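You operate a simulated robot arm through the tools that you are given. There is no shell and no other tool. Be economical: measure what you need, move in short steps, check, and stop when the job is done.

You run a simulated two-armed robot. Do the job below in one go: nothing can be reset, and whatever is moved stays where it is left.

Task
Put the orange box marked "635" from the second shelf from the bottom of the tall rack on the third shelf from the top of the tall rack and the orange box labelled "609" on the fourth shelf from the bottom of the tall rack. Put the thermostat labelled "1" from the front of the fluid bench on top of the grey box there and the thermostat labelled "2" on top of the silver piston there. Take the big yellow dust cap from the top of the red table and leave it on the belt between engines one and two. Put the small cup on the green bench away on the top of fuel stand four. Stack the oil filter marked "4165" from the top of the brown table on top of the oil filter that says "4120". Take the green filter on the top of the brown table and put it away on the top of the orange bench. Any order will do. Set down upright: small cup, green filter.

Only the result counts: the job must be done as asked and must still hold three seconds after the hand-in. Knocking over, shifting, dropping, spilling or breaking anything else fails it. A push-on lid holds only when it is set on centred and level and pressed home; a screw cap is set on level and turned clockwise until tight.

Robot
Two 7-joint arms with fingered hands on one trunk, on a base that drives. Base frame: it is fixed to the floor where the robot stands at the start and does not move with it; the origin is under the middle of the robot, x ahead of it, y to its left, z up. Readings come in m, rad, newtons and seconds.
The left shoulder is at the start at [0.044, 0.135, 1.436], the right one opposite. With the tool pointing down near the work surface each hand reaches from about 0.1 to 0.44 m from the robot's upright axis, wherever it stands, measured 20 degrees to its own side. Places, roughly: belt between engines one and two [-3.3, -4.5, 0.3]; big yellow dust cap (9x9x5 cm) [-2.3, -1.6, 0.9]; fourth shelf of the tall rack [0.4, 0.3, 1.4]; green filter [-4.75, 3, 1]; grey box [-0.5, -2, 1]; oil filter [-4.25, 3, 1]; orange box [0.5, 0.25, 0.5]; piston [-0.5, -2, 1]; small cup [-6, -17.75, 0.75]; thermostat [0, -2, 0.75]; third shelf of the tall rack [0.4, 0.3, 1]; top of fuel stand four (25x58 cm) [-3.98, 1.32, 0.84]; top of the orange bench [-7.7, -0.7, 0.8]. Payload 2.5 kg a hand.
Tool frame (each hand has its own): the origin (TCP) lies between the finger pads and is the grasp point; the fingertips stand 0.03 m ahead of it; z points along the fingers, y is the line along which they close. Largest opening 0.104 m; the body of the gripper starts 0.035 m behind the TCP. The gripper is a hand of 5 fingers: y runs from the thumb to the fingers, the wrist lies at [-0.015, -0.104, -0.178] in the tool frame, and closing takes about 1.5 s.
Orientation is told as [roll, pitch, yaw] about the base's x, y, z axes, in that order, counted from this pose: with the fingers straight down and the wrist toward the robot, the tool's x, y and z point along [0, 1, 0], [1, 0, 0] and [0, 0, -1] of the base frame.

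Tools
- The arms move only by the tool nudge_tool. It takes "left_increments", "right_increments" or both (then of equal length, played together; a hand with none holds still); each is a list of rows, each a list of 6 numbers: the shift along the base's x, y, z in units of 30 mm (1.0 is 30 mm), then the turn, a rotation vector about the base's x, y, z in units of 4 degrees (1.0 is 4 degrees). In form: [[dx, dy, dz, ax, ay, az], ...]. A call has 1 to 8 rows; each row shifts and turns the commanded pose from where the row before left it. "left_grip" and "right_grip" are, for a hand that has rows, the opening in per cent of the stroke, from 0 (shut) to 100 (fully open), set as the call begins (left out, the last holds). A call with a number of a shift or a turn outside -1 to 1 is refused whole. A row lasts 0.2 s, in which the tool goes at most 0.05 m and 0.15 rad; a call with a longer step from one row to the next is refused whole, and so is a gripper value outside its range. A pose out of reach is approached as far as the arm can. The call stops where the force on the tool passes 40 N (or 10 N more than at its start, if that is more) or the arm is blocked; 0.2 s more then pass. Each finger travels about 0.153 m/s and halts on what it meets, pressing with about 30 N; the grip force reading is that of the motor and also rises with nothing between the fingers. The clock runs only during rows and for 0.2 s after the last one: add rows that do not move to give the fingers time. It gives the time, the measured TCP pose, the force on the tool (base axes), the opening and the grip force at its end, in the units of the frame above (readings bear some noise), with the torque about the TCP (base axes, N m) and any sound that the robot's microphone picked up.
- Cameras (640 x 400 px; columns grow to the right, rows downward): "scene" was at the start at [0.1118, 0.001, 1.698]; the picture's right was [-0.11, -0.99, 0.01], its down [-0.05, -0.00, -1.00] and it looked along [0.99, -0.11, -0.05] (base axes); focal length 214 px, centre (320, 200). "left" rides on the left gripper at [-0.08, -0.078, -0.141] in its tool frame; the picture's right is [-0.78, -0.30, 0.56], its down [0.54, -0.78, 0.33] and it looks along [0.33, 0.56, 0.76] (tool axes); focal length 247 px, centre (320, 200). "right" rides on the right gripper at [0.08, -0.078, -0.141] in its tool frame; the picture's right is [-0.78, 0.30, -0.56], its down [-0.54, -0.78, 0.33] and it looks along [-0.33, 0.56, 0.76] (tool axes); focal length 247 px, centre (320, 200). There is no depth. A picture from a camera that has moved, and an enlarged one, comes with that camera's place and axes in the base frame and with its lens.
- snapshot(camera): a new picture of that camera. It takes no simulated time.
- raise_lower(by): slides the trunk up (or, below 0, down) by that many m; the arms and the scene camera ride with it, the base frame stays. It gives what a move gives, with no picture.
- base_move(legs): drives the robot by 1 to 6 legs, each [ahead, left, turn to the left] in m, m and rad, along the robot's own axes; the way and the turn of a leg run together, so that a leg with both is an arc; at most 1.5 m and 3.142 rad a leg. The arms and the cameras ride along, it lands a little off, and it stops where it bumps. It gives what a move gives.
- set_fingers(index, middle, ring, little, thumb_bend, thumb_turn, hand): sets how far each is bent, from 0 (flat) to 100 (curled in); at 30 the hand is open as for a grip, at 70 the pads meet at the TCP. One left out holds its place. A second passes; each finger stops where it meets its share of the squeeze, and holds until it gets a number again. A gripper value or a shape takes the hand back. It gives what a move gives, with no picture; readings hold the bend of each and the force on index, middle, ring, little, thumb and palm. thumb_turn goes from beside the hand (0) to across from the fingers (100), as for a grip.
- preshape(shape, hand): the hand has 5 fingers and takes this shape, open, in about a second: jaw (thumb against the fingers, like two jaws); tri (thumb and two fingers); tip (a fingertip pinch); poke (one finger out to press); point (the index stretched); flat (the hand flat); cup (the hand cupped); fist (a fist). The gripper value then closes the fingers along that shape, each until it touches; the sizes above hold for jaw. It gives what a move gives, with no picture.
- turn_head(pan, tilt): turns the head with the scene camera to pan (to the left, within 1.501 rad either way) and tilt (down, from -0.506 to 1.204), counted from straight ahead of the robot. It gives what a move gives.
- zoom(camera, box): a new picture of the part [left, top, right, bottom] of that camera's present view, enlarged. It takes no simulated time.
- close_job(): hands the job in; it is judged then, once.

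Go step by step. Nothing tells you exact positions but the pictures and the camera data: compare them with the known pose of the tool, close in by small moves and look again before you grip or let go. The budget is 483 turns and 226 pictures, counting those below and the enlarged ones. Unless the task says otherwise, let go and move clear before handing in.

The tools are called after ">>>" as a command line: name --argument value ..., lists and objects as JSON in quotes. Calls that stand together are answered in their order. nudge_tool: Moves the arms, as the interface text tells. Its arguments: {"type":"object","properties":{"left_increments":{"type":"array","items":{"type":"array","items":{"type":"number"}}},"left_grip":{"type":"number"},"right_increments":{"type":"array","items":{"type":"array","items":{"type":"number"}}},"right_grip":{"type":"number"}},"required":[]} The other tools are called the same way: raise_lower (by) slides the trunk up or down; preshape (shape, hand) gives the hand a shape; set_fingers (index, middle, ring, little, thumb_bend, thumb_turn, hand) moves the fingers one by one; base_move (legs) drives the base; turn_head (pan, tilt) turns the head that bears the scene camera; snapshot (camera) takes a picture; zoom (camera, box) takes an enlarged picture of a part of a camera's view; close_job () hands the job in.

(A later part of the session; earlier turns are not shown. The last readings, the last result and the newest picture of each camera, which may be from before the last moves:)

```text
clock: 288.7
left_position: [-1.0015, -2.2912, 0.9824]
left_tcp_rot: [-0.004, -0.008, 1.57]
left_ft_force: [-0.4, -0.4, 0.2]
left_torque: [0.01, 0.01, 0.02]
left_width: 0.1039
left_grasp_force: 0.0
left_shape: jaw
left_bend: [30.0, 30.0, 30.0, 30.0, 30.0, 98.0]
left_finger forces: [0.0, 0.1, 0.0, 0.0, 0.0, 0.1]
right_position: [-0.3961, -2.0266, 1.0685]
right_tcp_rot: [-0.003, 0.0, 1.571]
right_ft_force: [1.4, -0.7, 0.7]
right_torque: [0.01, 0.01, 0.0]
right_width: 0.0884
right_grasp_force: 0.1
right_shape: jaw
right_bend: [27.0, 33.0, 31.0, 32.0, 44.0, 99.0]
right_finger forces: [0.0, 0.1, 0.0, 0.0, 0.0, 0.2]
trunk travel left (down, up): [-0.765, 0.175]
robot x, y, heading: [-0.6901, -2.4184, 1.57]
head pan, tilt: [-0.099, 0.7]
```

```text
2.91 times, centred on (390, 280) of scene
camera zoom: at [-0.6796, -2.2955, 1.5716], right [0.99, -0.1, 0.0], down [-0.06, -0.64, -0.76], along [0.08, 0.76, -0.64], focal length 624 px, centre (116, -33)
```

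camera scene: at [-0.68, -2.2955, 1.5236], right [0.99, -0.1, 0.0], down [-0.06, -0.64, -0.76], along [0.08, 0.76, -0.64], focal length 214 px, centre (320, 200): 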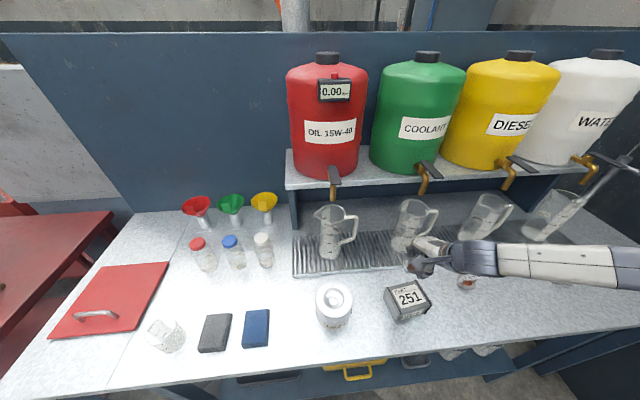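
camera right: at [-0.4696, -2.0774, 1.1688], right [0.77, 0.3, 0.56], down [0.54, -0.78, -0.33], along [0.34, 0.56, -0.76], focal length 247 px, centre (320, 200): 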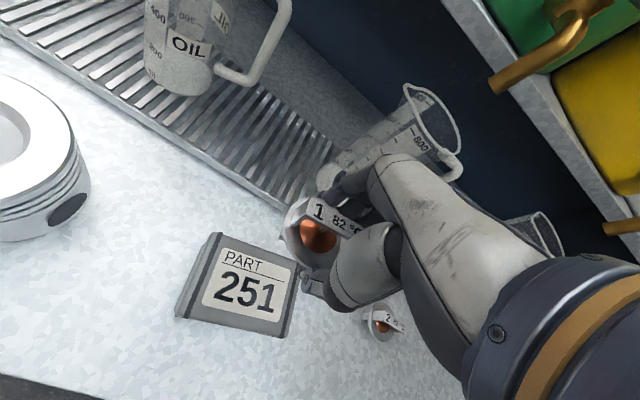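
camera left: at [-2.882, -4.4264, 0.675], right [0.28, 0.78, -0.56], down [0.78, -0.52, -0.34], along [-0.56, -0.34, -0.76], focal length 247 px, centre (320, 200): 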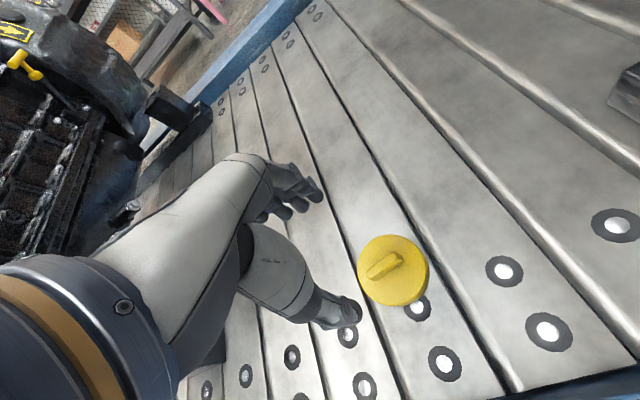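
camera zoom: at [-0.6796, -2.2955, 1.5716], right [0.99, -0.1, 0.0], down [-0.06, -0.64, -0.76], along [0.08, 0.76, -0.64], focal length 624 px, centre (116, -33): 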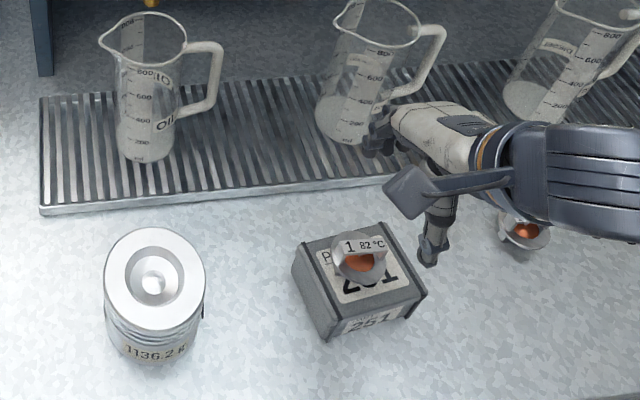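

Thermostat 1 is done. Now thermostat 2, near (-0.174, -1.976).

>>> base_move --legs '[[0, -0.222, 0]]'

>>> nudge_tool --right_increments '[[0, 0.85, 0, 0, 0, 0], [0, 0.8, 0, 0, 0, 0], [0, 0, 0, 0, 0, 0]]'

>>> raise_lower --by -0.12

>>> snapshot --camera "right"

>>> zoom --camera "scene" --box '[320, 220, 480, 320]'

```text
clock: 290.4
left_position: [-0.7792, -2.2907, 0.9823]
left_tcp_rot: [-0.003, -0.009, 1.57]
left_ft_force: [-0.6, 0.0, 0.2]
left_torque: [-0.05, 0.02, 0.01]
left_width: 0.1036
left_grasp_force: 0.1
left_shape: jaw
left_bend: [30.0, 30.0, 30.0, 30.0, 30.0, 98.0]
left_finger forces: [0.0, 0.0, 0.0, 0.0, 0.0, 0.0]
right_position: [-0.174, -2.0263, 1.0681]
right_tcp_rot: [-0.003, 0.0, 1.572]
right_ft_force: [0.7, -0.8, 0.6]
right_torque: [-0.01, 0.0, 0.0]
right_width: 0.0885
right_grasp_force: 0.1
right_shape: jaw
right_bend: [27.0, 33.0, 31.0, 32.0, 44.0, 99.0]
right_finger forces: [0.1, 0.1, 0.1, 0.1, 0.1, 0.0]
trunk travel left (down, up): [-0.765, 0.175]
robot x, y, heading: [-0.4655, -2.4198, 1.572]
head pan, tilt: [-0.099, 0.7]
```

```text
clock: 291.2
left_position: [-0.7783, -2.2909, 0.983]
left_tcp_rot: [-0.005, -0.01, 1.57]
left_ft_force: [-0.1, 0.1, 0.2]
left_torque: [0.01, 0.0, -0.02]
left_width: 0.1038
left_grasp_force: 0.1
left_shape: jaw
left_bend: [30.0, 30.0, 30.0, 30.0, 30.0, 98.0]
left_finger forces: [0.0, 0.0, 0.0, 0.1, 0.1, 0.0]
right_position: [-0.1751, -1.9766, 1.0677]
right_tcp_rot: [0.0, -0.001, 1.57]
right_ft_force: [-0.5, 0.4, 0.0]
right_torque: [0.01, -0.01, 0.0]
right_width: 0.0883
right_grasp_force: 0.1
right_shape: jaw
right_bend: [27.0, 33.0, 31.0, 32.0, 44.0, 99.0]
right_finger forces: [0.1, 0.1, 0.1, 0.0, 0.0, 0.0]
trunk travel left (down, up): [-0.765, 0.175]
robot x, y, heading: [-0.4697, -2.4217, 1.57]
head pan, tilt: [-0.099, 0.7]
```

```text
clock: 292.7
left_position: [-0.78, -2.2911, 0.8616]
left_tcp_rot: [-0.004, -0.01, 1.572]
left_ft_force: [-0.4, -0.3, 0.5]
left_torque: [0.01, 0.01, -0.01]
left_width: 0.1037
left_grasp_force: 0.1
left_shape: jaw
left_bend: [30.0, 30.0, 30.0, 30.0, 30.0, 98.0]
left_finger forces: [0.1, 0.1, 0.1, 0.0, 0.0, 0.0]
right_position: [-0.1751, -1.9757, 0.9485]
right_tcp_rot: [0.0, 0.001, 1.572]
right_ft_force: [-1.1, -0.3, 0.7]
right_torque: [-0.02, -0.01, -0.01]
right_width: 0.0883
right_grasp_force: 0.2
right_shape: jaw
right_bend: [27.0, 33.0, 31.0, 32.0, 44.0, 99.0]
right_finger forces: [0.0, 0.0, 0.1, 0.0, 0.0, 0.1]
trunk travel left (down, up): [-0.645, 0.295]
robot x, y, heading: [-0.4643, -2.4188, 1.568]
head pan, tilt: [-0.099, 0.7]
```

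```text
100 pictures are left
camera right: at [-0.2541, -2.0541, 1.091], right [0.77, 0.3, 0.56], down [0.54, -0.78, -0.33], along [0.33, 0.56, -0.76], focal length 247 px, centre (320, 200)
```

right: 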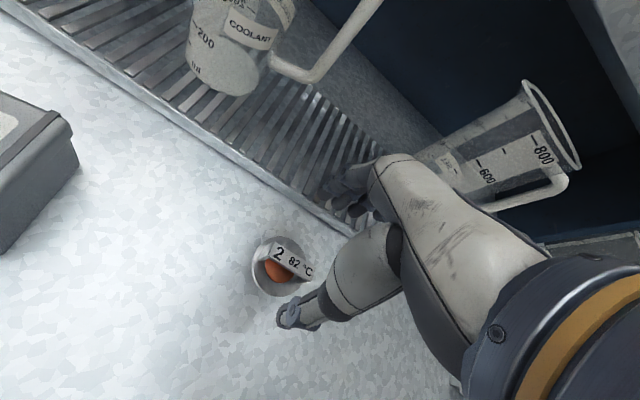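

```text
4.00 times, centred on (400, 270) of scene
camera zoom: at [-0.4579, -2.2957, 1.4517], right [1.0, -0.1, 0.0], down [-0.06, -0.64, -0.76], along [0.08, 0.76, -0.64], focal length 858 px, centre (0, -80)
```

zoom: 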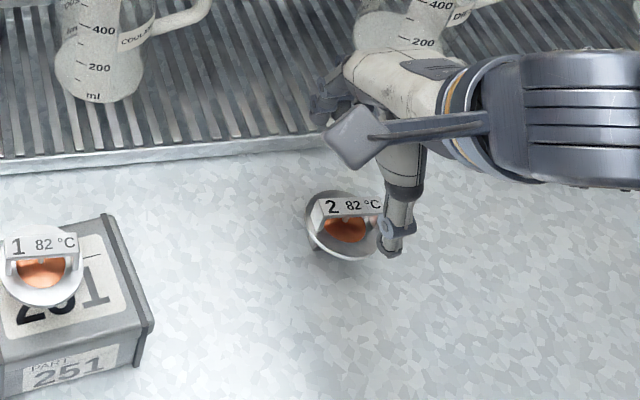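

>>> nudge_tool --right_increments '[[0.35, -0.25, 0, 0, 0, 0], [0, 0, 0, 0, 0, 0]]' --right_grip 92

>>> raise_lower --by -0.067

>>> zoom --camera "right" --box '[220, 140, 420, 340]'

```text
clock: 293.3
left_position: [-0.7799, -2.2903, 0.8624]
left_tcp_rot: [-0.003, -0.007, 1.57]
left_ft_force: [-0.1, 0.5, -0.4]
left_torque: [-0.01, 0.0, -0.01]
left_width: 0.1037
left_grasp_force: 0.1
left_shape: jaw
left_bend: [30.0, 30.0, 30.0, 30.0, 30.0, 98.0]
left_finger forces: [0.1, 0.0, 0.0, 0.1, 0.0, 0.1]
right_position: [-0.165, -1.9845, 0.9473]
right_tcp_rot: [-0.002, -0.001, 1.574]
right_ft_force: [0.1, -0.7, -0.8]
right_torque: [0.0, 0.0, 0.0]
right_width: 0.0954
right_grasp_force: 0.0
right_shape: jaw
right_bend: [31.0, 31.0, 30.0, 31.0, 32.0, 98.0]
right_finger forces: [0.0, 0.0, 0.0, 0.1, 0.0, 0.1]
trunk travel left (down, up): [-0.645, 0.295]
robot x, y, heading: [-0.4683, -2.4158, 1.574]
head pan, tilt: [-0.099, 0.7]
```

```text
clock: 294.4
left_position: [-0.7807, -2.2907, 0.7959]
left_tcp_rot: [-0.005, -0.01, 1.57]
left_ft_force: [0.3, -0.1, 0.2]
left_torque: [0.0, 0.0, 0.04]
left_width: 0.1041
left_grasp_force: 0.0
left_shape: jaw
left_bend: [30.0, 30.0, 30.0, 30.0, 30.0, 98.0]
left_finger forces: [0.0, 0.1, 0.0, 0.1, 0.1, 0.2]
right_position: [-0.1648, -1.9844, 0.882]
right_tcp_rot: [-0.002, 0.001, 1.57]
right_ft_force: [0.0, 0.1, -0.4]
right_torque: [-0.01, 0.02, -0.04]
right_width: 0.0956
right_grasp_force: 0.1
right_shape: jaw
right_bend: [31.0, 31.0, 30.0, 31.0, 32.0, 98.0]
right_finger forces: [0.1, 0.0, 0.0, 0.0, 0.0, 0.1]
trunk travel left (down, up): [-0.578, 0.362]
robot x, y, heading: [-0.4701, -2.4191, 1.573]
head pan, tilt: [-0.099, 0.7]
```

```text
2.00 times, centred on (320, 240) of right
camera zoom: at [-0.2438, -2.0616, 1.0242], right [0.77, 0.3, 0.56], down [0.54, -0.78, -0.33], along [0.33, 0.56, -0.76], focal length 494 px, centre (320, 120)
```

zoom: 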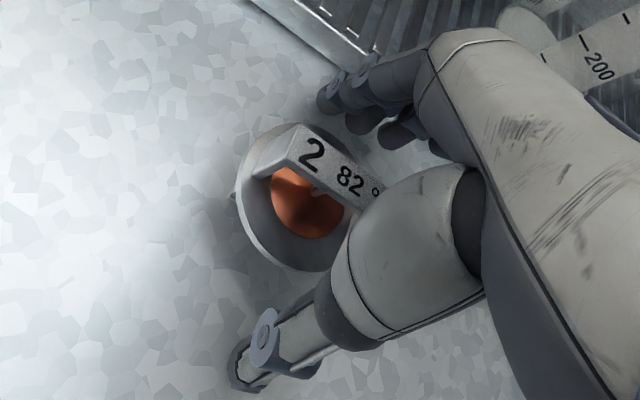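

Positioned well. I close on it and lift.

>>> nudge_tool --right_increments '[[0, 0, 0, 0, 0, 0], [0, 0, 0, 0, 0, 0], [0, 0, 0, 0, 0, 0], [0, 0, 0, 0, 0, 0], [0, 0, 0, 0, 0, 0], [0, 0, 0, 0, 0, 0], [0, 0, 0, 0, 0, 0]]' --right_grip 10

>>> raise_lower --by 0.05

>>> zoom --camera "right" --box '[220, 140, 420, 340]'

>>> zoom --camera "scene" --box '[320, 220, 480, 320]'

```text
clock: 296.0
left_position: [-0.7805, -2.2913, 0.7967]
left_tcp_rot: [-0.003, -0.01, 1.571]
left_ft_force: [-0.1, -0.3, 1.1]
left_torque: [0.03, -0.01, 0.02]
left_width: 0.1037
left_grasp_force: 0.2
left_shape: jaw
left_bend: [30.0, 30.0, 30.0, 30.0, 30.0, 98.0]
left_finger forces: [0.1, 0.0, 0.1, 0.1, 0.0, 0.0]
right_position: [-0.1652, -1.9838, 0.8826]
right_tcp_rot: [-0.002, 0.0, 1.572]
right_ft_force: [-0.2, -0.8, -0.8]
right_torque: [-0.01, -0.02, -0.01]
right_width: 0.0247
right_grasp_force: 29.6
right_shape: jaw
right_bend: [75.0, 71.0, 67.0, 65.0, 78.0, 100.0]
right_finger forces: [17.2, 4.1, 0.1, 0.1, 20.3, 0.1]
trunk travel left (down, up): [-0.578, 0.362]
robot x, y, heading: [-0.4653, -2.4219, 1.574]
head pan, tilt: [-0.099, 0.7]
```

```text
clock: 296.9
left_position: [-0.7797, -2.29, 0.8455]
left_tcp_rot: [-0.004, -0.009, 1.571]
left_ft_force: [0.2, 0.5, -0.5]
left_torque: [-0.02, 0.04, -0.05]
left_width: 0.104
left_grasp_force: 0.0
left_shape: jaw
left_bend: [30.0, 30.0, 30.0, 30.0, 30.0, 98.0]
left_finger forces: [0.0, 0.0, 0.0, 0.0, 0.0, 0.0]
right_position: [-0.1643, -1.9847, 0.9306]
right_tcp_rot: [-0.001, -0.001, 1.572]
right_ft_force: [-0.9, -0.6, -1.6]
right_torque: [-0.02, 0.0, -0.01]
right_width: 0.0248
right_grasp_force: 30.2
right_shape: jaw
right_bend: [75.0, 71.0, 67.0, 65.0, 78.0, 100.0]
right_finger forces: [17.2, 4.3, 0.0, 0.1, 20.2, 0.1]
trunk travel left (down, up): [-0.628, 0.312]
robot x, y, heading: [-0.4674, -2.4208, 1.57]
head pan, tilt: [-0.099, 0.7]
```

```text
2.00 times, centred on (320, 240) of right
camera zoom: at [-0.2438, -2.0616, 1.0741], right [0.77, 0.3, 0.56], down [0.54, -0.78, -0.33], along [0.33, 0.56, -0.76], focal length 494 px, centre (320, 120)
```

zoom: 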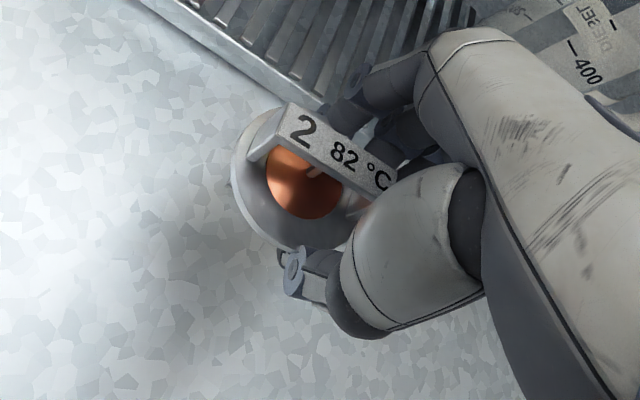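

```text
4.00 times, centred on (400, 270) of scene
camera zoom: at [-0.4578, -2.2955, 1.4347], right [1.0, -0.1, 0.0], down [-0.06, -0.64, -0.76], along [0.08, 0.76, -0.64], focal length 858 px, centre (0, -80)
```

zoom: 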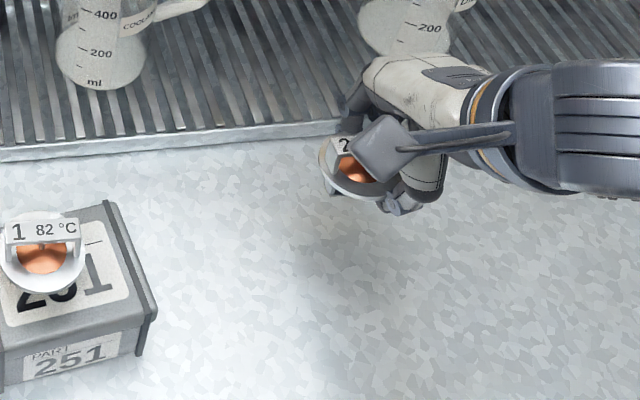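

Thermostat 2 is held. The piston crown is centred near (-0.610, -2.027), top z about 0.944. I raise and strafe left above it.

>>> raise_lower --by 0.14

>>> base_move --legs '[[0, 0.434, 0]]'

>>> nudge_tool --right_increments '[[0, -0.9, 0, 0, 0, 0], [0, -0.85, 0, 0, 0, 0], [0, 0, 0, 0, 0, 0]]'

>>> snapshot --camera "right"

>>> zoom --camera "scene" --box '[300, 200, 500, 340]'

```text
clock: 298.6
left_position: [-0.7792, -2.2918, 0.9858]
left_tcp_rot: [-0.005, -0.008, 1.57]
left_ft_force: [-0.2, -0.1, -0.3]
left_torque: [-0.02, 0.0, 0.02]
left_width: 0.1038
left_grasp_force: 0.1
left_shape: jaw
left_bend: [30.0, 30.0, 30.0, 30.0, 30.0, 98.0]
left_finger forces: [0.1, 0.0, 0.0, 0.0, 0.0, 0.1]
right_position: [-0.1649, -1.9847, 1.0716]
right_tcp_rot: [0.0, 0.0, 1.573]
right_ft_force: [-0.2, -0.6, -1.6]
right_torque: [0.0, 0.0, -0.01]
right_width: 0.0247
right_grasp_force: 30.3
right_shape: jaw
right_bend: [75.0, 71.0, 67.0, 65.0, 78.0, 100.0]
right_finger forces: [17.2, 4.1, 0.1, 0.0, 20.1, 0.0]
trunk travel left (down, up): [-0.768, 0.172]
robot x, y, heading: [-0.4678, -2.4214, 1.571]
head pan, tilt: [-0.099, 0.7]
```

```text
clock: 301.2
left_position: [-1.2139, -2.2949, 0.9846]
left_tcp_rot: [-0.004, -0.009, 1.577]
left_ft_force: [-1.1, 0.0, -0.4]
left_torque: [-0.02, -0.02, 0.03]
left_width: 0.1036
left_grasp_force: 0.1
left_shape: jaw
left_bend: [30.0, 30.0, 30.0, 30.0, 30.0, 98.0]
left_finger forces: [0.1, 0.1, 0.1, 0.1, 0.1, 0.0]
right_position: [-0.6013, -1.9838, 1.0717]
right_tcp_rot: [-0.001, 0.001, 1.578]
right_ft_force: [-0.3, 0.1, -0.8]
right_torque: [-0.01, 0.01, 0.01]
right_width: 0.0246
right_grasp_force: 30.1
right_shape: jaw
right_bend: [74.0, 71.0, 67.0, 65.0, 78.0, 100.0]
right_finger forces: [17.3, 4.1, 0.0, 0.0, 20.0, 0.1]
trunk travel left (down, up): [-0.768, 0.172]
robot x, y, heading: [-0.8974, -2.4217, 1.58]
head pan, tilt: [-0.099, 0.7]
```

```text
clock: 302.0
left_position: [-1.2122, -2.2949, 0.9867]
left_tcp_rot: [-0.003, -0.009, 1.577]
left_ft_force: [-0.4, 0.5, -1.4]
left_torque: [0.0, 0.01, 0.02]
left_width: 0.1035
left_grasp_force: 0.0
left_shape: jaw
left_bend: [30.0, 30.0, 30.0, 30.0, 30.0, 98.0]
left_finger forces: [0.0, 0.0, 0.0, 0.1, 0.0, 0.1]
right_position: [-0.5995, -2.0361, 1.0728]
right_tcp_rot: [-0.003, -0.001, 1.581]
right_ft_force: [0.3, 1.1, -1.2]
right_torque: [-0.01, 0.01, 0.02]
right_width: 0.0246
right_grasp_force: 30.5
right_shape: jaw
right_bend: [74.0, 71.0, 67.0, 66.0, 78.0, 100.0]
right_finger forces: [17.3, 4.0, 0.0, 0.0, 20.0, 0.0]
trunk travel left (down, up): [-0.768, 0.172]
robot x, y, heading: [-0.899, -2.4216, 1.579]
head pan, tilt: [-0.099, 0.7]
```

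```text
95 pictures are left
camera right: at [-0.6777, -2.1144, 1.2149], right [0.77, 0.3, 0.56], down [0.54, -0.77, -0.33], along [0.33, 0.56, -0.76], focal length 247 px, centre (320, 200)
```

right: 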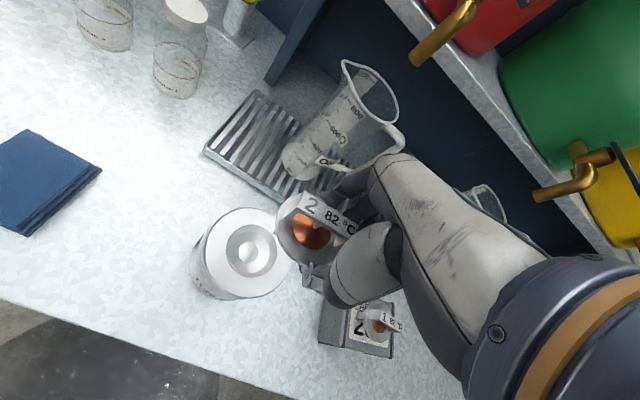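

```text
2.86 times, centred on (400, 270) of scene
camera zoom: at [-0.8906, -2.2967, 1.5746], right [1.0, -0.09, 0.0], down [-0.06, -0.64, -0.76], along [0.07, 0.76, -0.64], focal length 613 px, centre (91, 0)
```

zoom: 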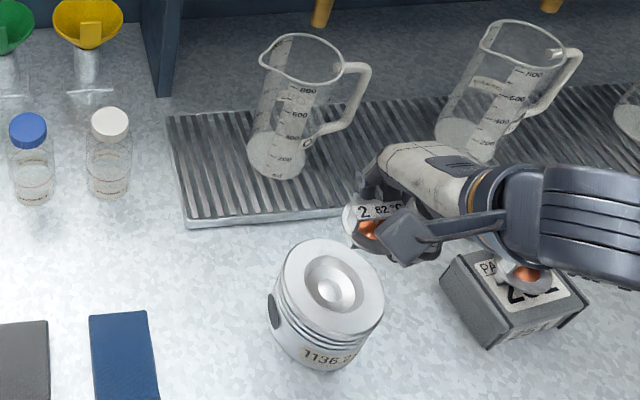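

Piston centre (-0.615, -2.030); thermostat now at about (-0.606, -2.024). I correct and lower.

>>> nudge_tool --right_increments '[[-0.3, -0.2, 0, 0, 0, 0], [0, 0, 0, 0, 0, 0]]'

>>> raise_lower --by -0.075

>>> zoom --camera "right" --box '[180, 140, 400, 340]'

>>> zoom --camera "scene" --box '[340, 220, 480, 320]'

```text
clock: 302.6
left_position: [-1.2121, -2.296, 0.986]
left_tcp_rot: [-0.003, -0.008, 1.579]
left_ft_force: [-0.9, 0.3, -0.2]
left_torque: [0.0, 0.01, -0.01]
left_width: 0.1038
left_grasp_force: 0.1
left_shape: jaw
left_bend: [30.0, 30.0, 30.0, 30.0, 30.0, 98.0]
left_finger forces: [0.0, 0.0, 0.0, 0.0, 0.0, 0.0]
right_position: [-0.6078, -2.0426, 1.0721]
right_tcp_rot: [-0.002, 0.001, 1.58]
right_ft_force: [0.9, 0.1, -1.3]
right_torque: [0.0, -0.02, 0.01]
right_width: 0.0248
right_grasp_force: 29.8
right_shape: jaw
right_bend: [74.0, 71.0, 67.0, 66.0, 78.0, 100.0]
right_finger forces: [17.2, 3.9, 0.0, 0.0, 19.9, 0.1]
trunk travel left (down, up): [-0.768, 0.172]
robot x, y, heading: [-0.9002, -2.4189, 1.577]
head pan, tilt: [-0.099, 0.7]
```

```text
clock: 303.8
left_position: [-1.2119, -2.2959, 0.9109]
left_tcp_rot: [-0.003, -0.008, 1.579]
left_ft_force: [0.9, -0.9, -0.4]
left_torque: [0.01, 0.04, -0.02]
left_width: 0.1037
left_grasp_force: 0.0
left_shape: jaw
left_bend: [30.0, 30.0, 30.0, 30.0, 30.0, 98.0]
left_finger forces: [0.0, 0.0, 0.0, 0.1, 0.0, 0.1]
right_position: [-0.6089, -2.0413, 0.9965]
right_tcp_rot: [-0.003, 0.0, 1.581]
right_ft_force: [-0.1, -0.5, -1.3]
right_torque: [0.02, -0.02, -0.01]
right_width: 0.0244
right_grasp_force: 30.1
right_shape: jaw
right_bend: [74.0, 71.0, 67.0, 66.0, 78.0, 100.0]
right_finger forces: [17.3, 4.1, 0.0, 0.1, 19.8, 0.0]
trunk travel left (down, up): [-0.693, 0.247]
robot x, y, heading: [-0.9001, -2.423, 1.576]
head pan, tilt: [-0.099, 0.7]
```

```text
2.00 times, centred on (290, 240) of right
camera zoom: at [-0.6869, -2.1201, 1.1397], right [0.77, 0.3, 0.56], down [0.54, -0.77, -0.33], along [0.33, 0.56, -0.76], focal length 494 px, centre (380, 120)
```

zoom: 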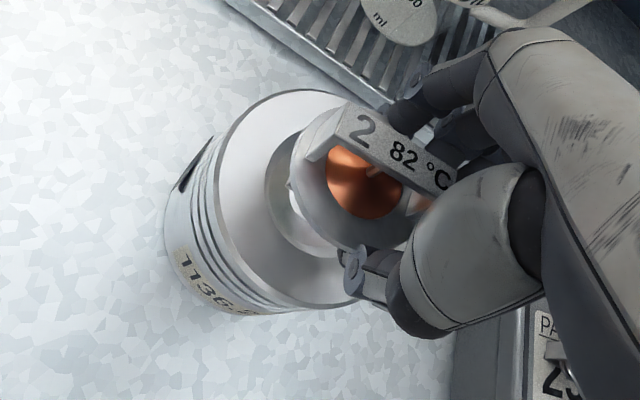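

```text
4.00 times, centred on (410, 270) of scene
camera zoom: at [-0.8906, -2.2971, 1.4997], right [1.0, -0.09, 0.0], down [-0.06, -0.64, -0.76], along [0.07, 0.76, -0.64], focal length 858 px, centre (-40, -80)
```

zoom: 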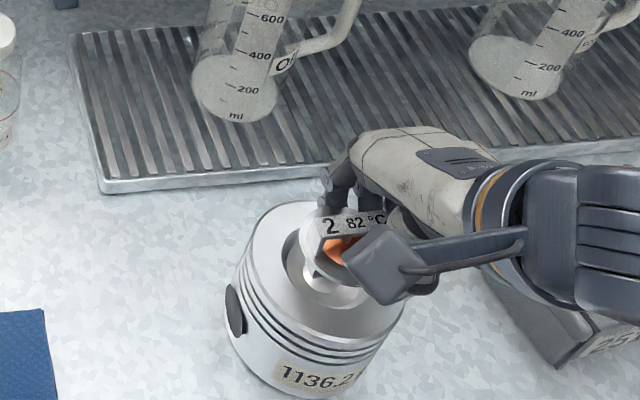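

>>> nudge_tool --right_increments '[[-0.1, 0, -0.15, 0, 0, 0], [0, 0, -0.15, 0, 0, 0], [0, 0, -0.15, 0, 0, 0], [0, 0, -0.15, 0, 0, 0], [0, 0, 0, 0, 0, 0]]'

>>> zoom --camera "scene" --box '[340, 220, 480, 320]'

```text
clock: 304.9
left_position: [-1.2126, -2.2953, 0.9102]
left_tcp_rot: [-0.004, -0.009, 1.578]
left_ft_force: [0.4, 0.1, -0.5]
left_torque: [0.01, -0.01, 0.03]
left_width: 0.1037
left_grasp_force: 0.1
left_shape: jaw
left_bend: [30.0, 30.0, 30.0, 30.0, 30.0, 98.0]
left_finger forces: [0.1, 0.0, 0.0, 0.0, 0.1, 0.0]
right_position: [-0.6119, -2.0417, 0.9792]
right_tcp_rot: [-0.002, 0.0, 1.579]
right_ft_force: [0.7, 0.6, -1.7]
right_torque: [-0.01, -0.04, -0.01]
right_width: 0.0243
right_grasp_force: 30.4
right_shape: jaw
right_bend: [74.0, 71.0, 67.0, 66.0, 78.0, 100.0]
right_finger forces: [17.4, 3.9, 0.0, 0.0, 19.8, 0.0]
trunk travel left (down, up): [-0.693, 0.247]
robot x, y, heading: [-0.8993, -2.4238, 1.577]
head pan, tilt: [-0.099, 0.7]
```

```text
4.00 times, centred on (410, 270) of scene
camera zoom: at [-0.8906, -2.2971, 1.4996], right [1.0, -0.09, 0.0], down [-0.06, -0.64, -0.76], along [0.07, 0.76, -0.64], focal length 858 px, centre (-40, -80)
```

zoom: 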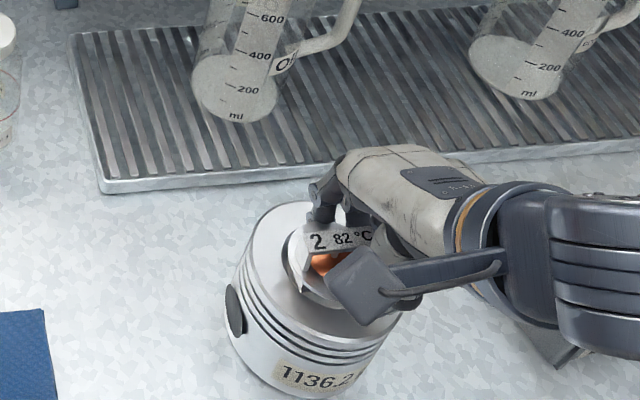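

>>> nudge_tool --right_increments '[[0, 0, -0.1, 0, 0, 0], [0, 0, -0.1, 0, 0, 0], [0, 0, -0.1, 0, 0, 0], [0, 0, 0, 0, 0, 0]]'

>>> zoom --camera "right" --box '[180, 140, 400, 340]'

```text
clock: 305.9
left_position: [-1.2142, -2.296, 0.9109]
left_tcp_rot: [-0.005, -0.01, 1.578]
left_ft_force: [-0.4, 0.0, -0.3]
left_torque: [-0.03, 0.01, 0.03]
left_width: 0.1035
left_grasp_force: 0.0
left_shape: jaw
left_bend: [30.0, 30.0, 30.0, 30.0, 30.0, 98.0]
left_finger forces: [0.0, 0.0, 0.0, 0.0, 0.0, 0.1]
right_position: [-0.6113, -2.0424, 0.973]
right_tcp_rot: [-0.003, -0.005, 1.58]
right_ft_force: [1.8, -1.1, 9.7]
right_torque: [0.27, 0.07, -0.05]
right_width: 0.0249
right_grasp_force: 30.2
right_shape: jaw
right_bend: [75.0, 71.0, 67.0, 66.0, 78.0, 100.0]
right_finger forces: [30.0, 3.8, 0.1, 0.0, 21.3, 0.0]
trunk travel left (down, up): [-0.693, 0.247]
robot x, y, heading: [-0.9018, -2.4216, 1.581]
head pan, tilt: [-0.099, 0.7]
```

```text
2.00 times, centred on (290, 240) of right
camera zoom: at [-0.6902, -2.1204, 1.1141], right [0.77, 0.3, 0.56], down [0.54, -0.77, -0.33], along [0.33, 0.56, -0.76], focal length 494 px, centre (380, 120)
```

zoom: 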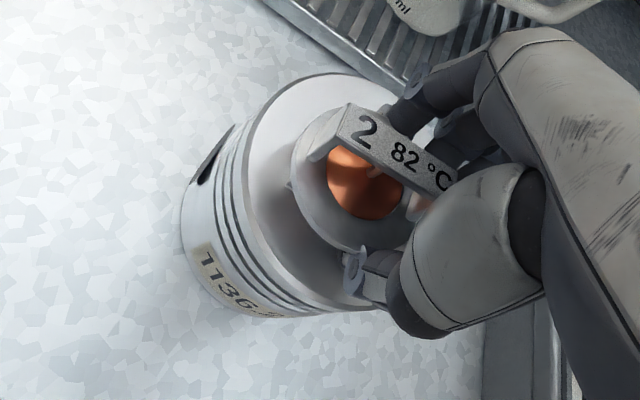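

Contact made and centred on the crown. I open gently.

>>> nudge_tool --right_increments '[[0, 0, 0.05, 0, 0, 0], [0, 0, 0, 0, 0, 0], [0, 0, 0, 0, 0, 0], [0, 0, 0, 0, 0, 0]]' --right_grip 85

>>> zoom --camera "right" --box '[180, 140, 400, 340]'

```text
clock: 306.9
left_position: [-1.213, -2.2953, 0.9109]
left_tcp_rot: [-0.005, -0.01, 1.577]
left_ft_force: [0.3, 0.6, -0.1]
left_torque: [-0.01, 0.01, 0.0]
left_width: 0.1039
left_grasp_force: 0.1
left_shape: jaw
left_bend: [30.0, 30.0, 30.0, 30.0, 30.0, 98.0]
left_finger forces: [0.0, 0.0, 0.0, 0.0, 0.1, 0.1]
right_position: [-0.6121, -2.043, 0.9726]
right_tcp_rot: [-0.001, 0.001, 1.579]
right_ft_force: [0.0, -2.4, 8.3]
right_torque: [0.25, -0.09, 0.01]
right_width: 0.0855
right_grasp_force: 0.1
right_shape: jaw
right_bend: [27.0, 34.0, 31.0, 32.0, 44.0, 99.0]
right_finger forces: [0.1, 7.5, 0.0, 0.0, 0.0, 0.1]
trunk travel left (down, up): [-0.693, 0.247]
robot x, y, heading: [-0.8997, -2.4225, 1.576]
head pan, tilt: [-0.099, 0.7]
```

```text
2.00 times, centred on (290, 240) of right
camera zoom: at [-0.6904, -2.1213, 1.1146], right [0.77, 0.3, 0.56], down [0.54, -0.77, -0.33], along [0.33, 0.56, -0.76], focal length 494 px, centre (380, 120)
```

zoom: 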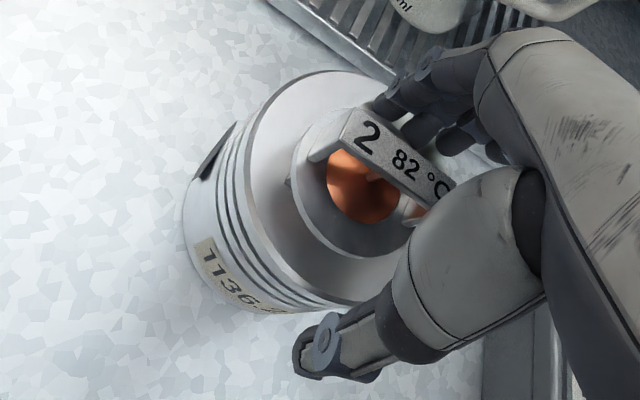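

Looks seated. I rise and inspect.

>>> raise_lower --by 0.15

>>> zoom --camera "scene" --box '[330, 220, 490, 340]'

```text
clock: 308.7
left_position: [-1.2124, -2.2947, 1.0604]
left_tcp_rot: [-0.002, -0.009, 1.577]
left_ft_force: [0.2, -1.7, 0.9]
left_torque: [0.0, 0.01, -0.04]
left_width: 0.1037
left_grasp_force: 0.1
left_shape: jaw
left_bend: [30.0, 30.0, 30.0, 30.0, 30.0, 98.0]
left_finger forces: [0.0, 0.0, 0.1, 0.0, 0.1, 0.0]
right_position: [-0.6121, -2.0436, 1.1214]
right_tcp_rot: [-0.001, 0.0, 1.581]
right_ft_force: [0.5, 0.1, -0.7]
right_torque: [-0.01, 0.0, 0.01]
right_width: 0.0883
right_grasp_force: 0.0
right_shape: jaw
right_bend: [27.0, 33.0, 31.0, 32.0, 44.0, 99.0]
right_finger forces: [0.0, 0.0, 0.0, 0.1, 0.1, 0.0]
trunk travel left (down, up): [-0.843, 0.097]
robot x, y, heading: [-0.9002, -2.4212, 1.578]
head pan, tilt: [-0.099, 0.7]
```

```text
3.33 times, centred on (410, 280) of scene
camera zoom: at [-0.8906, -2.2971, 1.6496], right [1.0, -0.09, 0.0], down [-0.06, -0.64, -0.76], along [0.07, 0.76, -0.64], focal length 715 px, centre (20, -67)
```

zoom: 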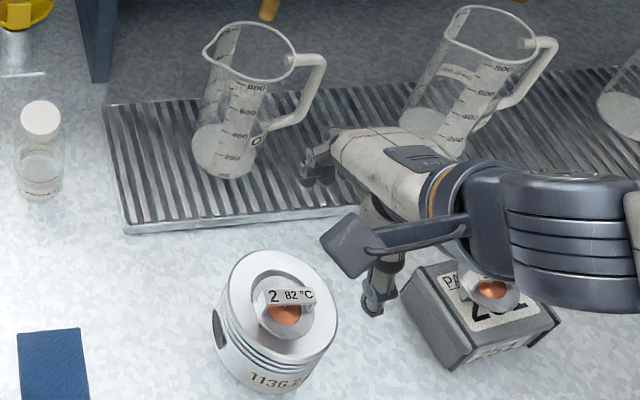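

Both thermostats are placed. I back away, travel to the aisle, and look south toward the green bench.

>>> base_move --legs '[[-0.4, 0, 0]]'

>>> nudge_tool --right_increments '[[0, -1, -0.8, 0, 0, 0], [0, -1, -0.8, 0, 0, 0], [0, -1, -0.8, 0, 0, 0], [0, -1, -0.8, 0, 0, 0], [0, -1, -0.8, 0, 0, 0], [0, -1, -0.5, 0, 0, 0], [0, -0.8, -0.5, 0, 0, 0], [0, -0.8, -0.5, 0, 0, 0]]' --right_grip 100

>>> base_move --legs '[[0, 1.22, 0], [0, 0, 1.5], [0, 0, 1.63]]'

>>> turn_head --pan 0 --tilt 0.3

>>> snapshot --camera "scene"

```text
clock: 311.2
left_position: [-1.2095, -2.6938, 1.061]
left_tcp_rot: [-0.003, -0.01, 1.586]
left_ft_force: [-0.3, -0.5, -0.5]
left_torque: [0.01, 0.05, 0.01]
left_width: 0.1037
left_grasp_force: 0.0
left_shape: jaw
left_bend: [30.0, 30.0, 30.0, 30.0, 30.0, 98.0]
left_finger forces: [0.0, 0.0, 0.0, 0.0, 0.1, 0.1]
right_position: [-0.6105, -2.4386, 1.1222]
right_tcp_rot: [-0.002, 0.001, 1.586]
right_ft_force: [0.0, 0.3, 0.0]
right_torque: [0.0, -0.03, 0.01]
right_width: 0.0883
right_grasp_force: 0.0
right_shape: jaw
right_bend: [27.0, 33.0, 31.0, 32.0, 44.0, 99.0]
right_finger forces: [0.0, 0.1, 0.1, 0.0, 0.1, 0.0]
trunk travel left (down, up): [-0.843, 0.097]
robot x, y, heading: [-0.8899, -2.8206, 1.591]
head pan, tilt: [-0.099, 0.7]
```

```text
clock: 313.0
left_position: [-1.2096, -2.6953, 1.0608]
left_tcp_rot: [-0.006, -0.009, 1.586]
left_ft_force: [0.5, -0.3, -0.3]
left_torque: [0.02, -0.01, 0.04]
left_width: 0.1034
left_grasp_force: 0.0
left_shape: jaw
left_bend: [30.0, 30.0, 30.0, 30.0, 30.0, 98.0]
left_finger forces: [0.0, 0.0, 0.1, 0.1, 0.0, 0.0]
right_position: [-0.6042, -2.6409, 0.9815]
right_tcp_rot: [-0.006, -0.001, 1.588]
right_ft_force: [-0.3, -0.4, -0.1]
right_torque: [0.01, 0.01, -0.01]
right_width: 0.1041
right_grasp_force: 0.1
right_shape: jaw
right_bend: [30.0, 30.0, 30.0, 30.0, 30.0, 98.0]
right_finger forces: [0.0, 0.1, 0.0, 0.0, 0.1, 0.1]
right hand out of reach, approached as far as the arm can: row 2, 3, 4
trunk travel left (down, up): [-0.843, 0.097]
robot x, y, heading: [-0.8941, -2.819, 1.585]
head pan, tilt: [-0.099, 0.7]
```

```text
clock: 326.6
left_position: [-1.8055, -2.9875, 1.0612]
left_tcp_rot: [-0.002, -0.009, -1.662]
left_ft_force: [0.2, 0.0, -0.5]
left_torque: [0.0, 0.01, 0.0]
left_width: 0.1039
left_grasp_force: 0.1
left_shape: jaw
left_bend: [30.0, 30.0, 30.0, 30.0, 30.0, 98.0]
left_finger forces: [0.0, 0.0, 0.0, 0.1, 0.0, 0.1]
right_position: [-2.4116, -2.9767, 0.9828]
right_tcp_rot: [-0.001, -0.001, -1.662]
right_ft_force: [0.3, -0.3, -0.4]
right_torque: [0.01, -0.02, 0.01]
right_width: 0.1038
right_grasp_force: 0.1
right_shape: jaw
right_bend: [30.0, 30.0, 30.0, 30.0, 30.0, 98.0]
right_finger forces: [0.0, 0.1, 0.0, 0.0, 0.0, 0.0]
trunk travel left (down, up): [-0.843, 0.097]
robot x, y, heading: [-2.11, -2.8297, -1.663]
head pan, tilt: [-0.099, 0.7]
```

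```text
clock: 327.4
left_position: [-1.8063, -2.9896, 1.061]
left_tcp_rot: [-0.004, -0.01, -1.662]
left_ft_force: [-0.4, 0.3, -0.5]
left_torque: [0.0, 0.01, 0.0]
left_width: 0.1036
left_grasp_force: 0.0
left_shape: jaw
left_bend: [30.0, 30.0, 30.0, 30.0, 30.0, 98.0]
left_finger forces: [0.0, 0.0, 0.1, 0.0, 0.0, 0.0]
right_position: [-2.4118, -2.9783, 0.9828]
right_tcp_rot: [-0.002, -0.001, -1.66]
right_ft_force: [0.7, 0.5, 0.2]
right_torque: [0.01, 0.02, 0.0]
right_width: 0.104
right_grasp_force: 0.1
right_shape: jaw
right_bend: [30.0, 30.0, 30.0, 30.0, 30.0, 98.0]
right_finger forces: [0.1, 0.0, 0.0, 0.1, 0.1, 0.1]
trunk travel left (down, up): [-0.843, 0.097]
robot x, y, heading: [-2.1059, -2.8349, -1.661]
head pan, tilt: [0.0, 0.3]
```

```text
87 pictures are left
camera scene: at [-2.1181, -2.9629, 1.6857], right [-1.0, 0.09, 0.0], down [0.03, 0.3, -0.95], along [-0.09, -0.95, -0.3], focal length 214 px, centre (320, 200)
```

scene: 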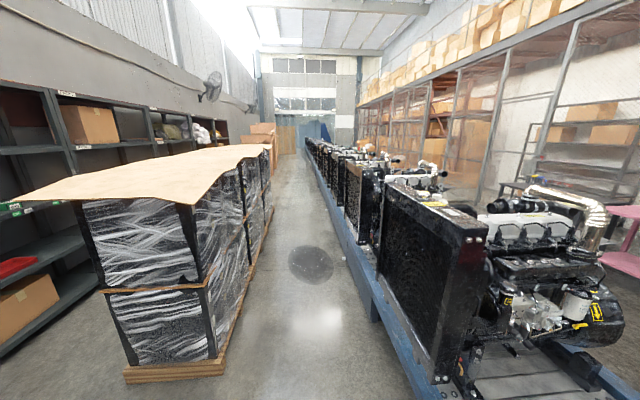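

The east aisle is clear. I straighten up and drive south in stages.

>>> base_move --legs '[[0, 0, 0.09], [1.5, 0, 0], [1.5, 0, 0], [1.5, 0, 0]]'

>>> snapshot --camera "scene"

```text
clock: 349.5
left_position: [-1.8805, -7.4795, 1.0617]
left_tcp_rot: [-0.003, -0.009, -1.583]
left_ft_force: [-0.8, 0.7, 0.7]
left_torque: [0.0, 0.0, 0.02]
left_width: 0.1036
left_grasp_force: 0.1
left_shape: jaw
left_bend: [30.0, 30.0, 30.0, 30.0, 30.0, 98.0]
left_finger forces: [0.1, 0.0, 0.1, 0.0, 0.0, 0.0]
right_position: [-2.4829, -7.5163, 0.9821]
right_tcp_rot: [-0.003, 0.001, -1.582]
right_ft_force: [0.0, 0.0, 0.0]
right_torque: [-0.01, -0.01, -0.02]
right_width: 0.1038
right_grasp_force: 0.0
right_shape: jaw
right_bend: [30.0, 30.0, 30.0, 30.0, 30.0, 98.0]
right_finger forces: [0.0, 0.0, 0.1, 0.1, 0.0, 0.0]
trunk travel left (down, up): [-0.843, 0.097]
robot x, y, heading: [-2.1903, -7.3462, -1.584]
head pan, tilt: [0.0, 0.3]
```

```text
86 pictures are left
camera scene: at [-2.1918, -7.4784, 1.6858], right [-1.0, 0.01, 0.0], down [0.0, 0.3, -0.96], along [-0.01, -0.96, -0.3], focal length 214 px, centre (320, 200)
```

scene: 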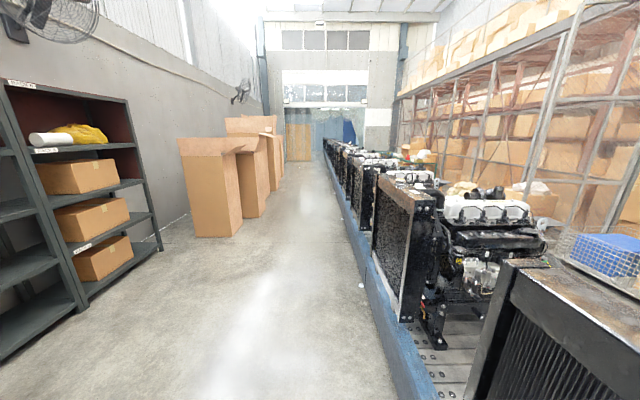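

>>> base_move --legs '[[1.5, 0.1, 0], [1.5, 0, 0], [1.5, 0, 0]]'

>>> turn_head --pan -0.3 --tilt 0.25

>>> snapshot --camera "scene"

```text
refused: leg 1 is longer than a leg can be; nothing moved
```

```text
clock: 350.3
left_position: [-1.8786, -7.4793, 1.0612]
left_tcp_rot: [-0.005, -0.01, -1.582]
left_ft_force: [-0.1, -0.5, 0.0]
left_torque: [-0.01, -0.01, -0.01]
left_width: 0.1039
left_grasp_force: 0.0
left_shape: jaw
left_bend: [30.0, 30.0, 30.0, 30.0, 30.0, 98.0]
left_finger forces: [0.0, 0.1, 0.0, 0.0, 0.1, 0.0]
right_position: [-2.484, -7.516, 0.9842]
right_tcp_rot: [-0.003, 0.0, -1.582]
right_ft_force: [0.1, 0.3, 0.7]
right_torque: [-0.01, -0.03, -0.01]
right_width: 0.1036
right_grasp_force: 0.2
right_shape: jaw
right_bend: [30.0, 30.0, 30.0, 30.0, 30.0, 98.0]
right_finger forces: [0.0, 0.0, 0.0, 0.1, 0.1, 0.0]
trunk travel left (down, up): [-0.843, 0.097]
robot x, y, heading: [-2.1887, -7.3428, -1.586]
head pan, tilt: [-0.3, 0.25]
```

```text
85 pictures are left
camera scene: at [-2.2192, -7.4738, 1.6905], right [-0.95, 0.31, 0.0], down [0.08, 0.24, -0.97], along [-0.3, -0.92, -0.25], focal length 214 px, centre (320, 200)
```

scene: 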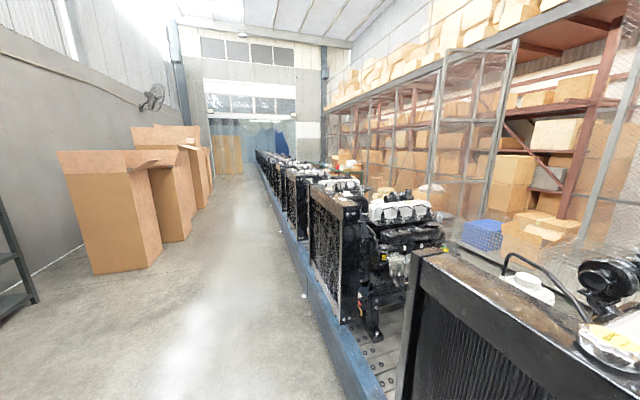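

>>> base_move --legs '[[1.45, 0.1, 0], [1.5, 0, 0], [1.5, 0, 0], [1.5, 0, 0]]'

>>> snapshot --camera "scene"

```text
clock: 378.6
left_position: [-1.9299, -13.4402, 1.0599]
left_tcp_rot: [-0.004, -0.01, -1.62]
left_ft_force: [-1.7, 0.6, 0.0]
left_torque: [-0.04, -0.02, -0.02]
left_width: 0.1036
left_grasp_force: 0.0
left_shape: jaw
left_bend: [30.0, 30.0, 30.0, 30.0, 30.0, 98.0]
left_finger forces: [0.0, 0.0, 0.0, 0.0, 0.0, 0.0]
right_position: [-2.5369, -13.4547, 0.9831]
right_tcp_rot: [-0.002, 0.0, -1.617]
right_ft_force: [-0.2, -0.2, 0.5]
right_torque: [0.0, -0.01, -0.06]
right_width: 0.1039
right_grasp_force: 0.1
right_shape: jaw
right_bend: [30.0, 30.0, 30.0, 30.0, 30.0, 98.0]
right_finger forces: [0.0, 0.1, 0.0, 0.1, 0.0, 0.0]
trunk travel left (down, up): [-0.843, 0.097]
robot x, y, heading: [-2.2376, -13.2951, -1.617]
head pan, tilt: [-0.3, 0.25]
```

```text
84 pictures are left
camera scene: at [-2.2705, -13.4223, 1.6905], right [-0.94, 0.34, 0.0], down [0.08, 0.23, -0.97], along [-0.33, -0.91, -0.25], focal length 214 px, centre (320, 200)
```

scene: 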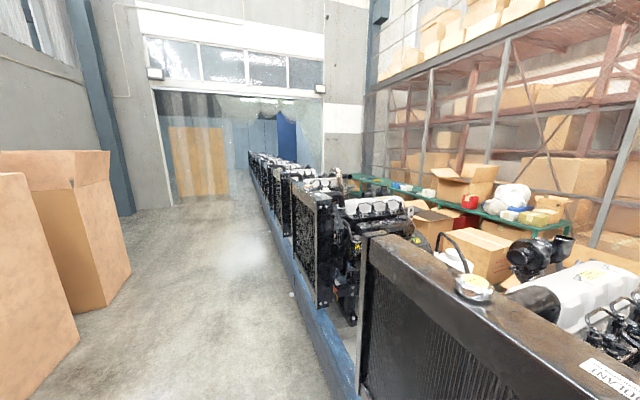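

The green bench lies west of the belt, which I cannot cross here. I go back north and around the head of the belt.

>>> base_move --legs '[[0, 0.08, 0.047], [-1.5, 0, 0], [-1.5, 0, 0], [-1.5, 0, 0], [-1.5, 0, 0], [-1.5, 0, 0]]'

```text
clock: 415.0
left_position: [-1.8801, -5.8788, 1.0608]
left_tcp_rot: [-0.003, -0.011, -1.565]
left_ft_force: [-0.1, 0.3, 0.3]
left_torque: [0.0, -0.01, 0.0]
left_width: 0.1038
left_grasp_force: 0.1
left_shape: jaw
left_bend: [30.0, 30.0, 30.0, 30.0, 30.0, 98.0]
left_finger forces: [0.1, 0.0, 0.1, 0.0, 0.1, 0.0]
right_position: [-2.4847, -5.927, 0.9813]
right_tcp_rot: [-0.002, 0.001, -1.566]
right_ft_force: [0.2, -0.2, -0.1]
right_torque: [-0.01, -0.01, 0.04]
right_width: 0.104
right_grasp_force: 0.0
right_shape: jaw
right_bend: [30.0, 30.0, 30.0, 30.0, 30.0, 98.0]
right_finger forces: [0.0, 0.0, 0.0, 0.1, 0.1, 0.0]
trunk travel left (down, up): [-0.843, 0.097]
robot x, y, heading: [-2.1937, -5.7527, -1.568]
head pan, tilt: [-0.3, 0.25]
```

>>> base_move --legs '[[-1.5, 0, 0], [-1.5, 0, 0], [0, -1.5, 0], [0, -0.6, 0]]'

>>> turn_head --pan -0.3 --tilt 0.35

>>> snapshot --camera "scene"

```text
clock: 439.1
left_position: [-3.946, -2.9126, 1.061]
left_tcp_rot: [-0.003, -0.011, -1.593]
left_ft_force: [0.3, 0.1, 0.0]
left_torque: [0.01, 0.02, -0.02]
left_width: 0.104
left_grasp_force: 0.2
left_shape: jaw
left_bend: [30.0, 30.0, 30.0, 30.0, 30.0, 98.0]
left_finger forces: [0.0, 0.0, 0.0, 0.0, 0.1, 0.0]
right_position: [-4.5504, -2.9444, 0.9821]
right_tcp_rot: [-0.003, 0.001, -1.592]
right_ft_force: [0.2, 0.4, 0.1]
right_torque: [0.02, -0.01, -0.03]
right_width: 0.104
right_grasp_force: 0.0
right_shape: jaw
right_bend: [30.0, 30.0, 30.0, 30.0, 30.0, 98.0]
right_finger forces: [0.1, 0.0, 0.0, 0.0, 0.1, 0.0]
trunk travel left (down, up): [-0.843, 0.097]
robot x, y, heading: [-4.2541, -2.7771, -1.589]
head pan, tilt: [-0.3, 0.25]
```

```text
clock: 439.8
left_position: [-3.9468, -2.9135, 1.0602]
left_tcp_rot: [-0.004, -0.013, -1.59]
left_ft_force: [-0.4, 0.4, -0.4]
left_torque: [0.02, 0.02, 0.01]
left_width: 0.1038
left_grasp_force: 0.1
left_shape: jaw
left_bend: [30.0, 30.0, 30.0, 30.0, 30.0, 98.0]
left_finger forces: [0.0, 0.0, 0.1, 0.0, 0.0, 0.0]
right_position: [-4.5503, -2.9448, 0.982]
right_tcp_rot: [-0.002, 0.001, -1.59]
right_ft_force: [0.2, 0.4, -0.1]
right_torque: [0.02, -0.01, -0.01]
right_width: 0.1039
right_grasp_force: 0.0
right_shape: jaw
right_bend: [30.0, 30.0, 30.0, 30.0, 30.0, 98.0]
right_finger forces: [0.1, 0.1, 0.0, 0.1, 0.1, 0.0]
trunk travel left (down, up): [-0.843, 0.097]
robot x, y, heading: [-4.2581, -2.7819, -1.594]
head pan, tilt: [-0.3, 0.351]
```

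```text
83 pictures are left
camera scene: at [-4.286, -2.9043, 1.6811], right [-0.95, 0.32, 0.0], down [0.11, 0.33, -0.94], along [-0.3, -0.89, -0.34], focal length 214 px, centre (320, 200)
```

scene: 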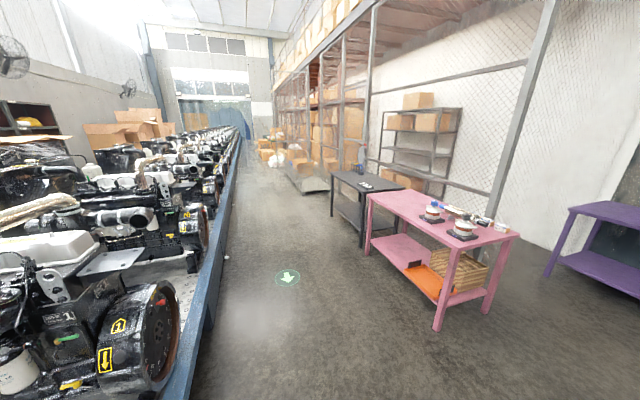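

>>> base_move --legs '[[0, -0.1, 0.02], [1.5, 0, 0], [1.5, 0, 0], [1.0, 0, 0]]'

>>> turn_head --pan -0.15 --tilt 0.35

>>> snapshot --camera "scene"

```text
clock: 459.9
left_position: [-3.9223, -6.9091, 1.0619]
left_tcp_rot: [-0.002, -0.008, -1.547]
left_ft_force: [0.1, -0.6, 0.2]
left_torque: [-0.01, -0.02, 0.05]
left_width: 0.1037
left_grasp_force: 0.0
left_shape: jaw
left_bend: [30.0, 30.0, 30.0, 30.0, 30.0, 98.0]
left_finger forces: [0.0, 0.0, 0.0, 0.1, 0.0, 0.0]
right_position: [-4.5254, -6.9674, 0.9832]
right_tcp_rot: [-0.002, 0.0, -1.546]
right_ft_force: [0.2, -0.9, -0.3]
right_torque: [0.0, -0.05, 0.0]
right_width: 0.1039
right_grasp_force: 0.0
right_shape: jaw
right_bend: [30.0, 30.0, 30.0, 30.0, 30.0, 98.0]
right_finger forces: [0.0, 0.1, 0.1, 0.1, 0.0, 0.1]
trunk travel left (down, up): [-0.843, 0.097]
robot x, y, heading: [-4.2389, -6.7881, -1.545]
head pan, tilt: [-0.3, 0.351]
```

```text
clock: 460.6
left_position: [-3.9222, -6.9084, 1.0615]
left_tcp_rot: [-0.004, -0.01, -1.547]
left_ft_force: [0.0, 0.9, 0.0]
left_torque: [-0.02, 0.02, -0.01]
left_width: 0.1036
left_grasp_force: 0.0
left_shape: jaw
left_bend: [30.0, 30.0, 30.0, 30.0, 30.0, 98.0]
left_finger forces: [0.1, 0.1, 0.0, 0.0, 0.0, 0.0]
right_position: [-4.5255, -6.9671, 0.9823]
right_tcp_rot: [0.0, -0.001, -1.545]
right_ft_force: [-0.1, -0.6, -0.5]
right_torque: [-0.02, 0.0, -0.04]
right_width: 0.1042
right_grasp_force: 0.1
right_shape: jaw
right_bend: [30.0, 30.0, 30.0, 30.0, 30.0, 98.0]
right_finger forces: [0.1, 0.0, 0.1, 0.0, 0.0, 0.0]
trunk travel left (down, up): [-0.843, 0.097]
robot x, y, heading: [-4.2374, -6.7845, -1.551]
head pan, tilt: [-0.15, 0.351]
```

```text
82 pictures are left
camera scene: at [-4.2487, -6.9181, 1.6811], right [-0.99, 0.13, 0.0], down [0.04, 0.34, -0.94], along [-0.12, -0.93, -0.34], focal length 214 px, centre (320, 200)
```

scene: 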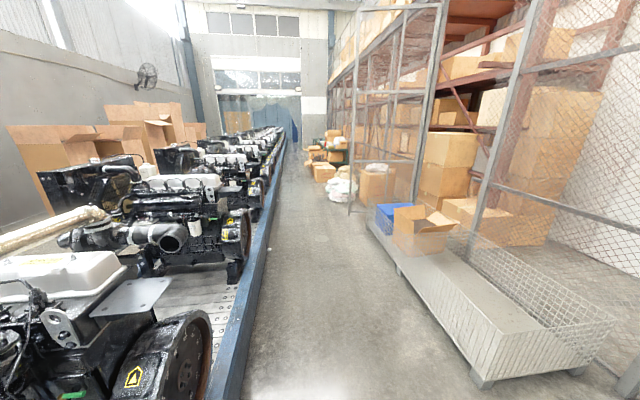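

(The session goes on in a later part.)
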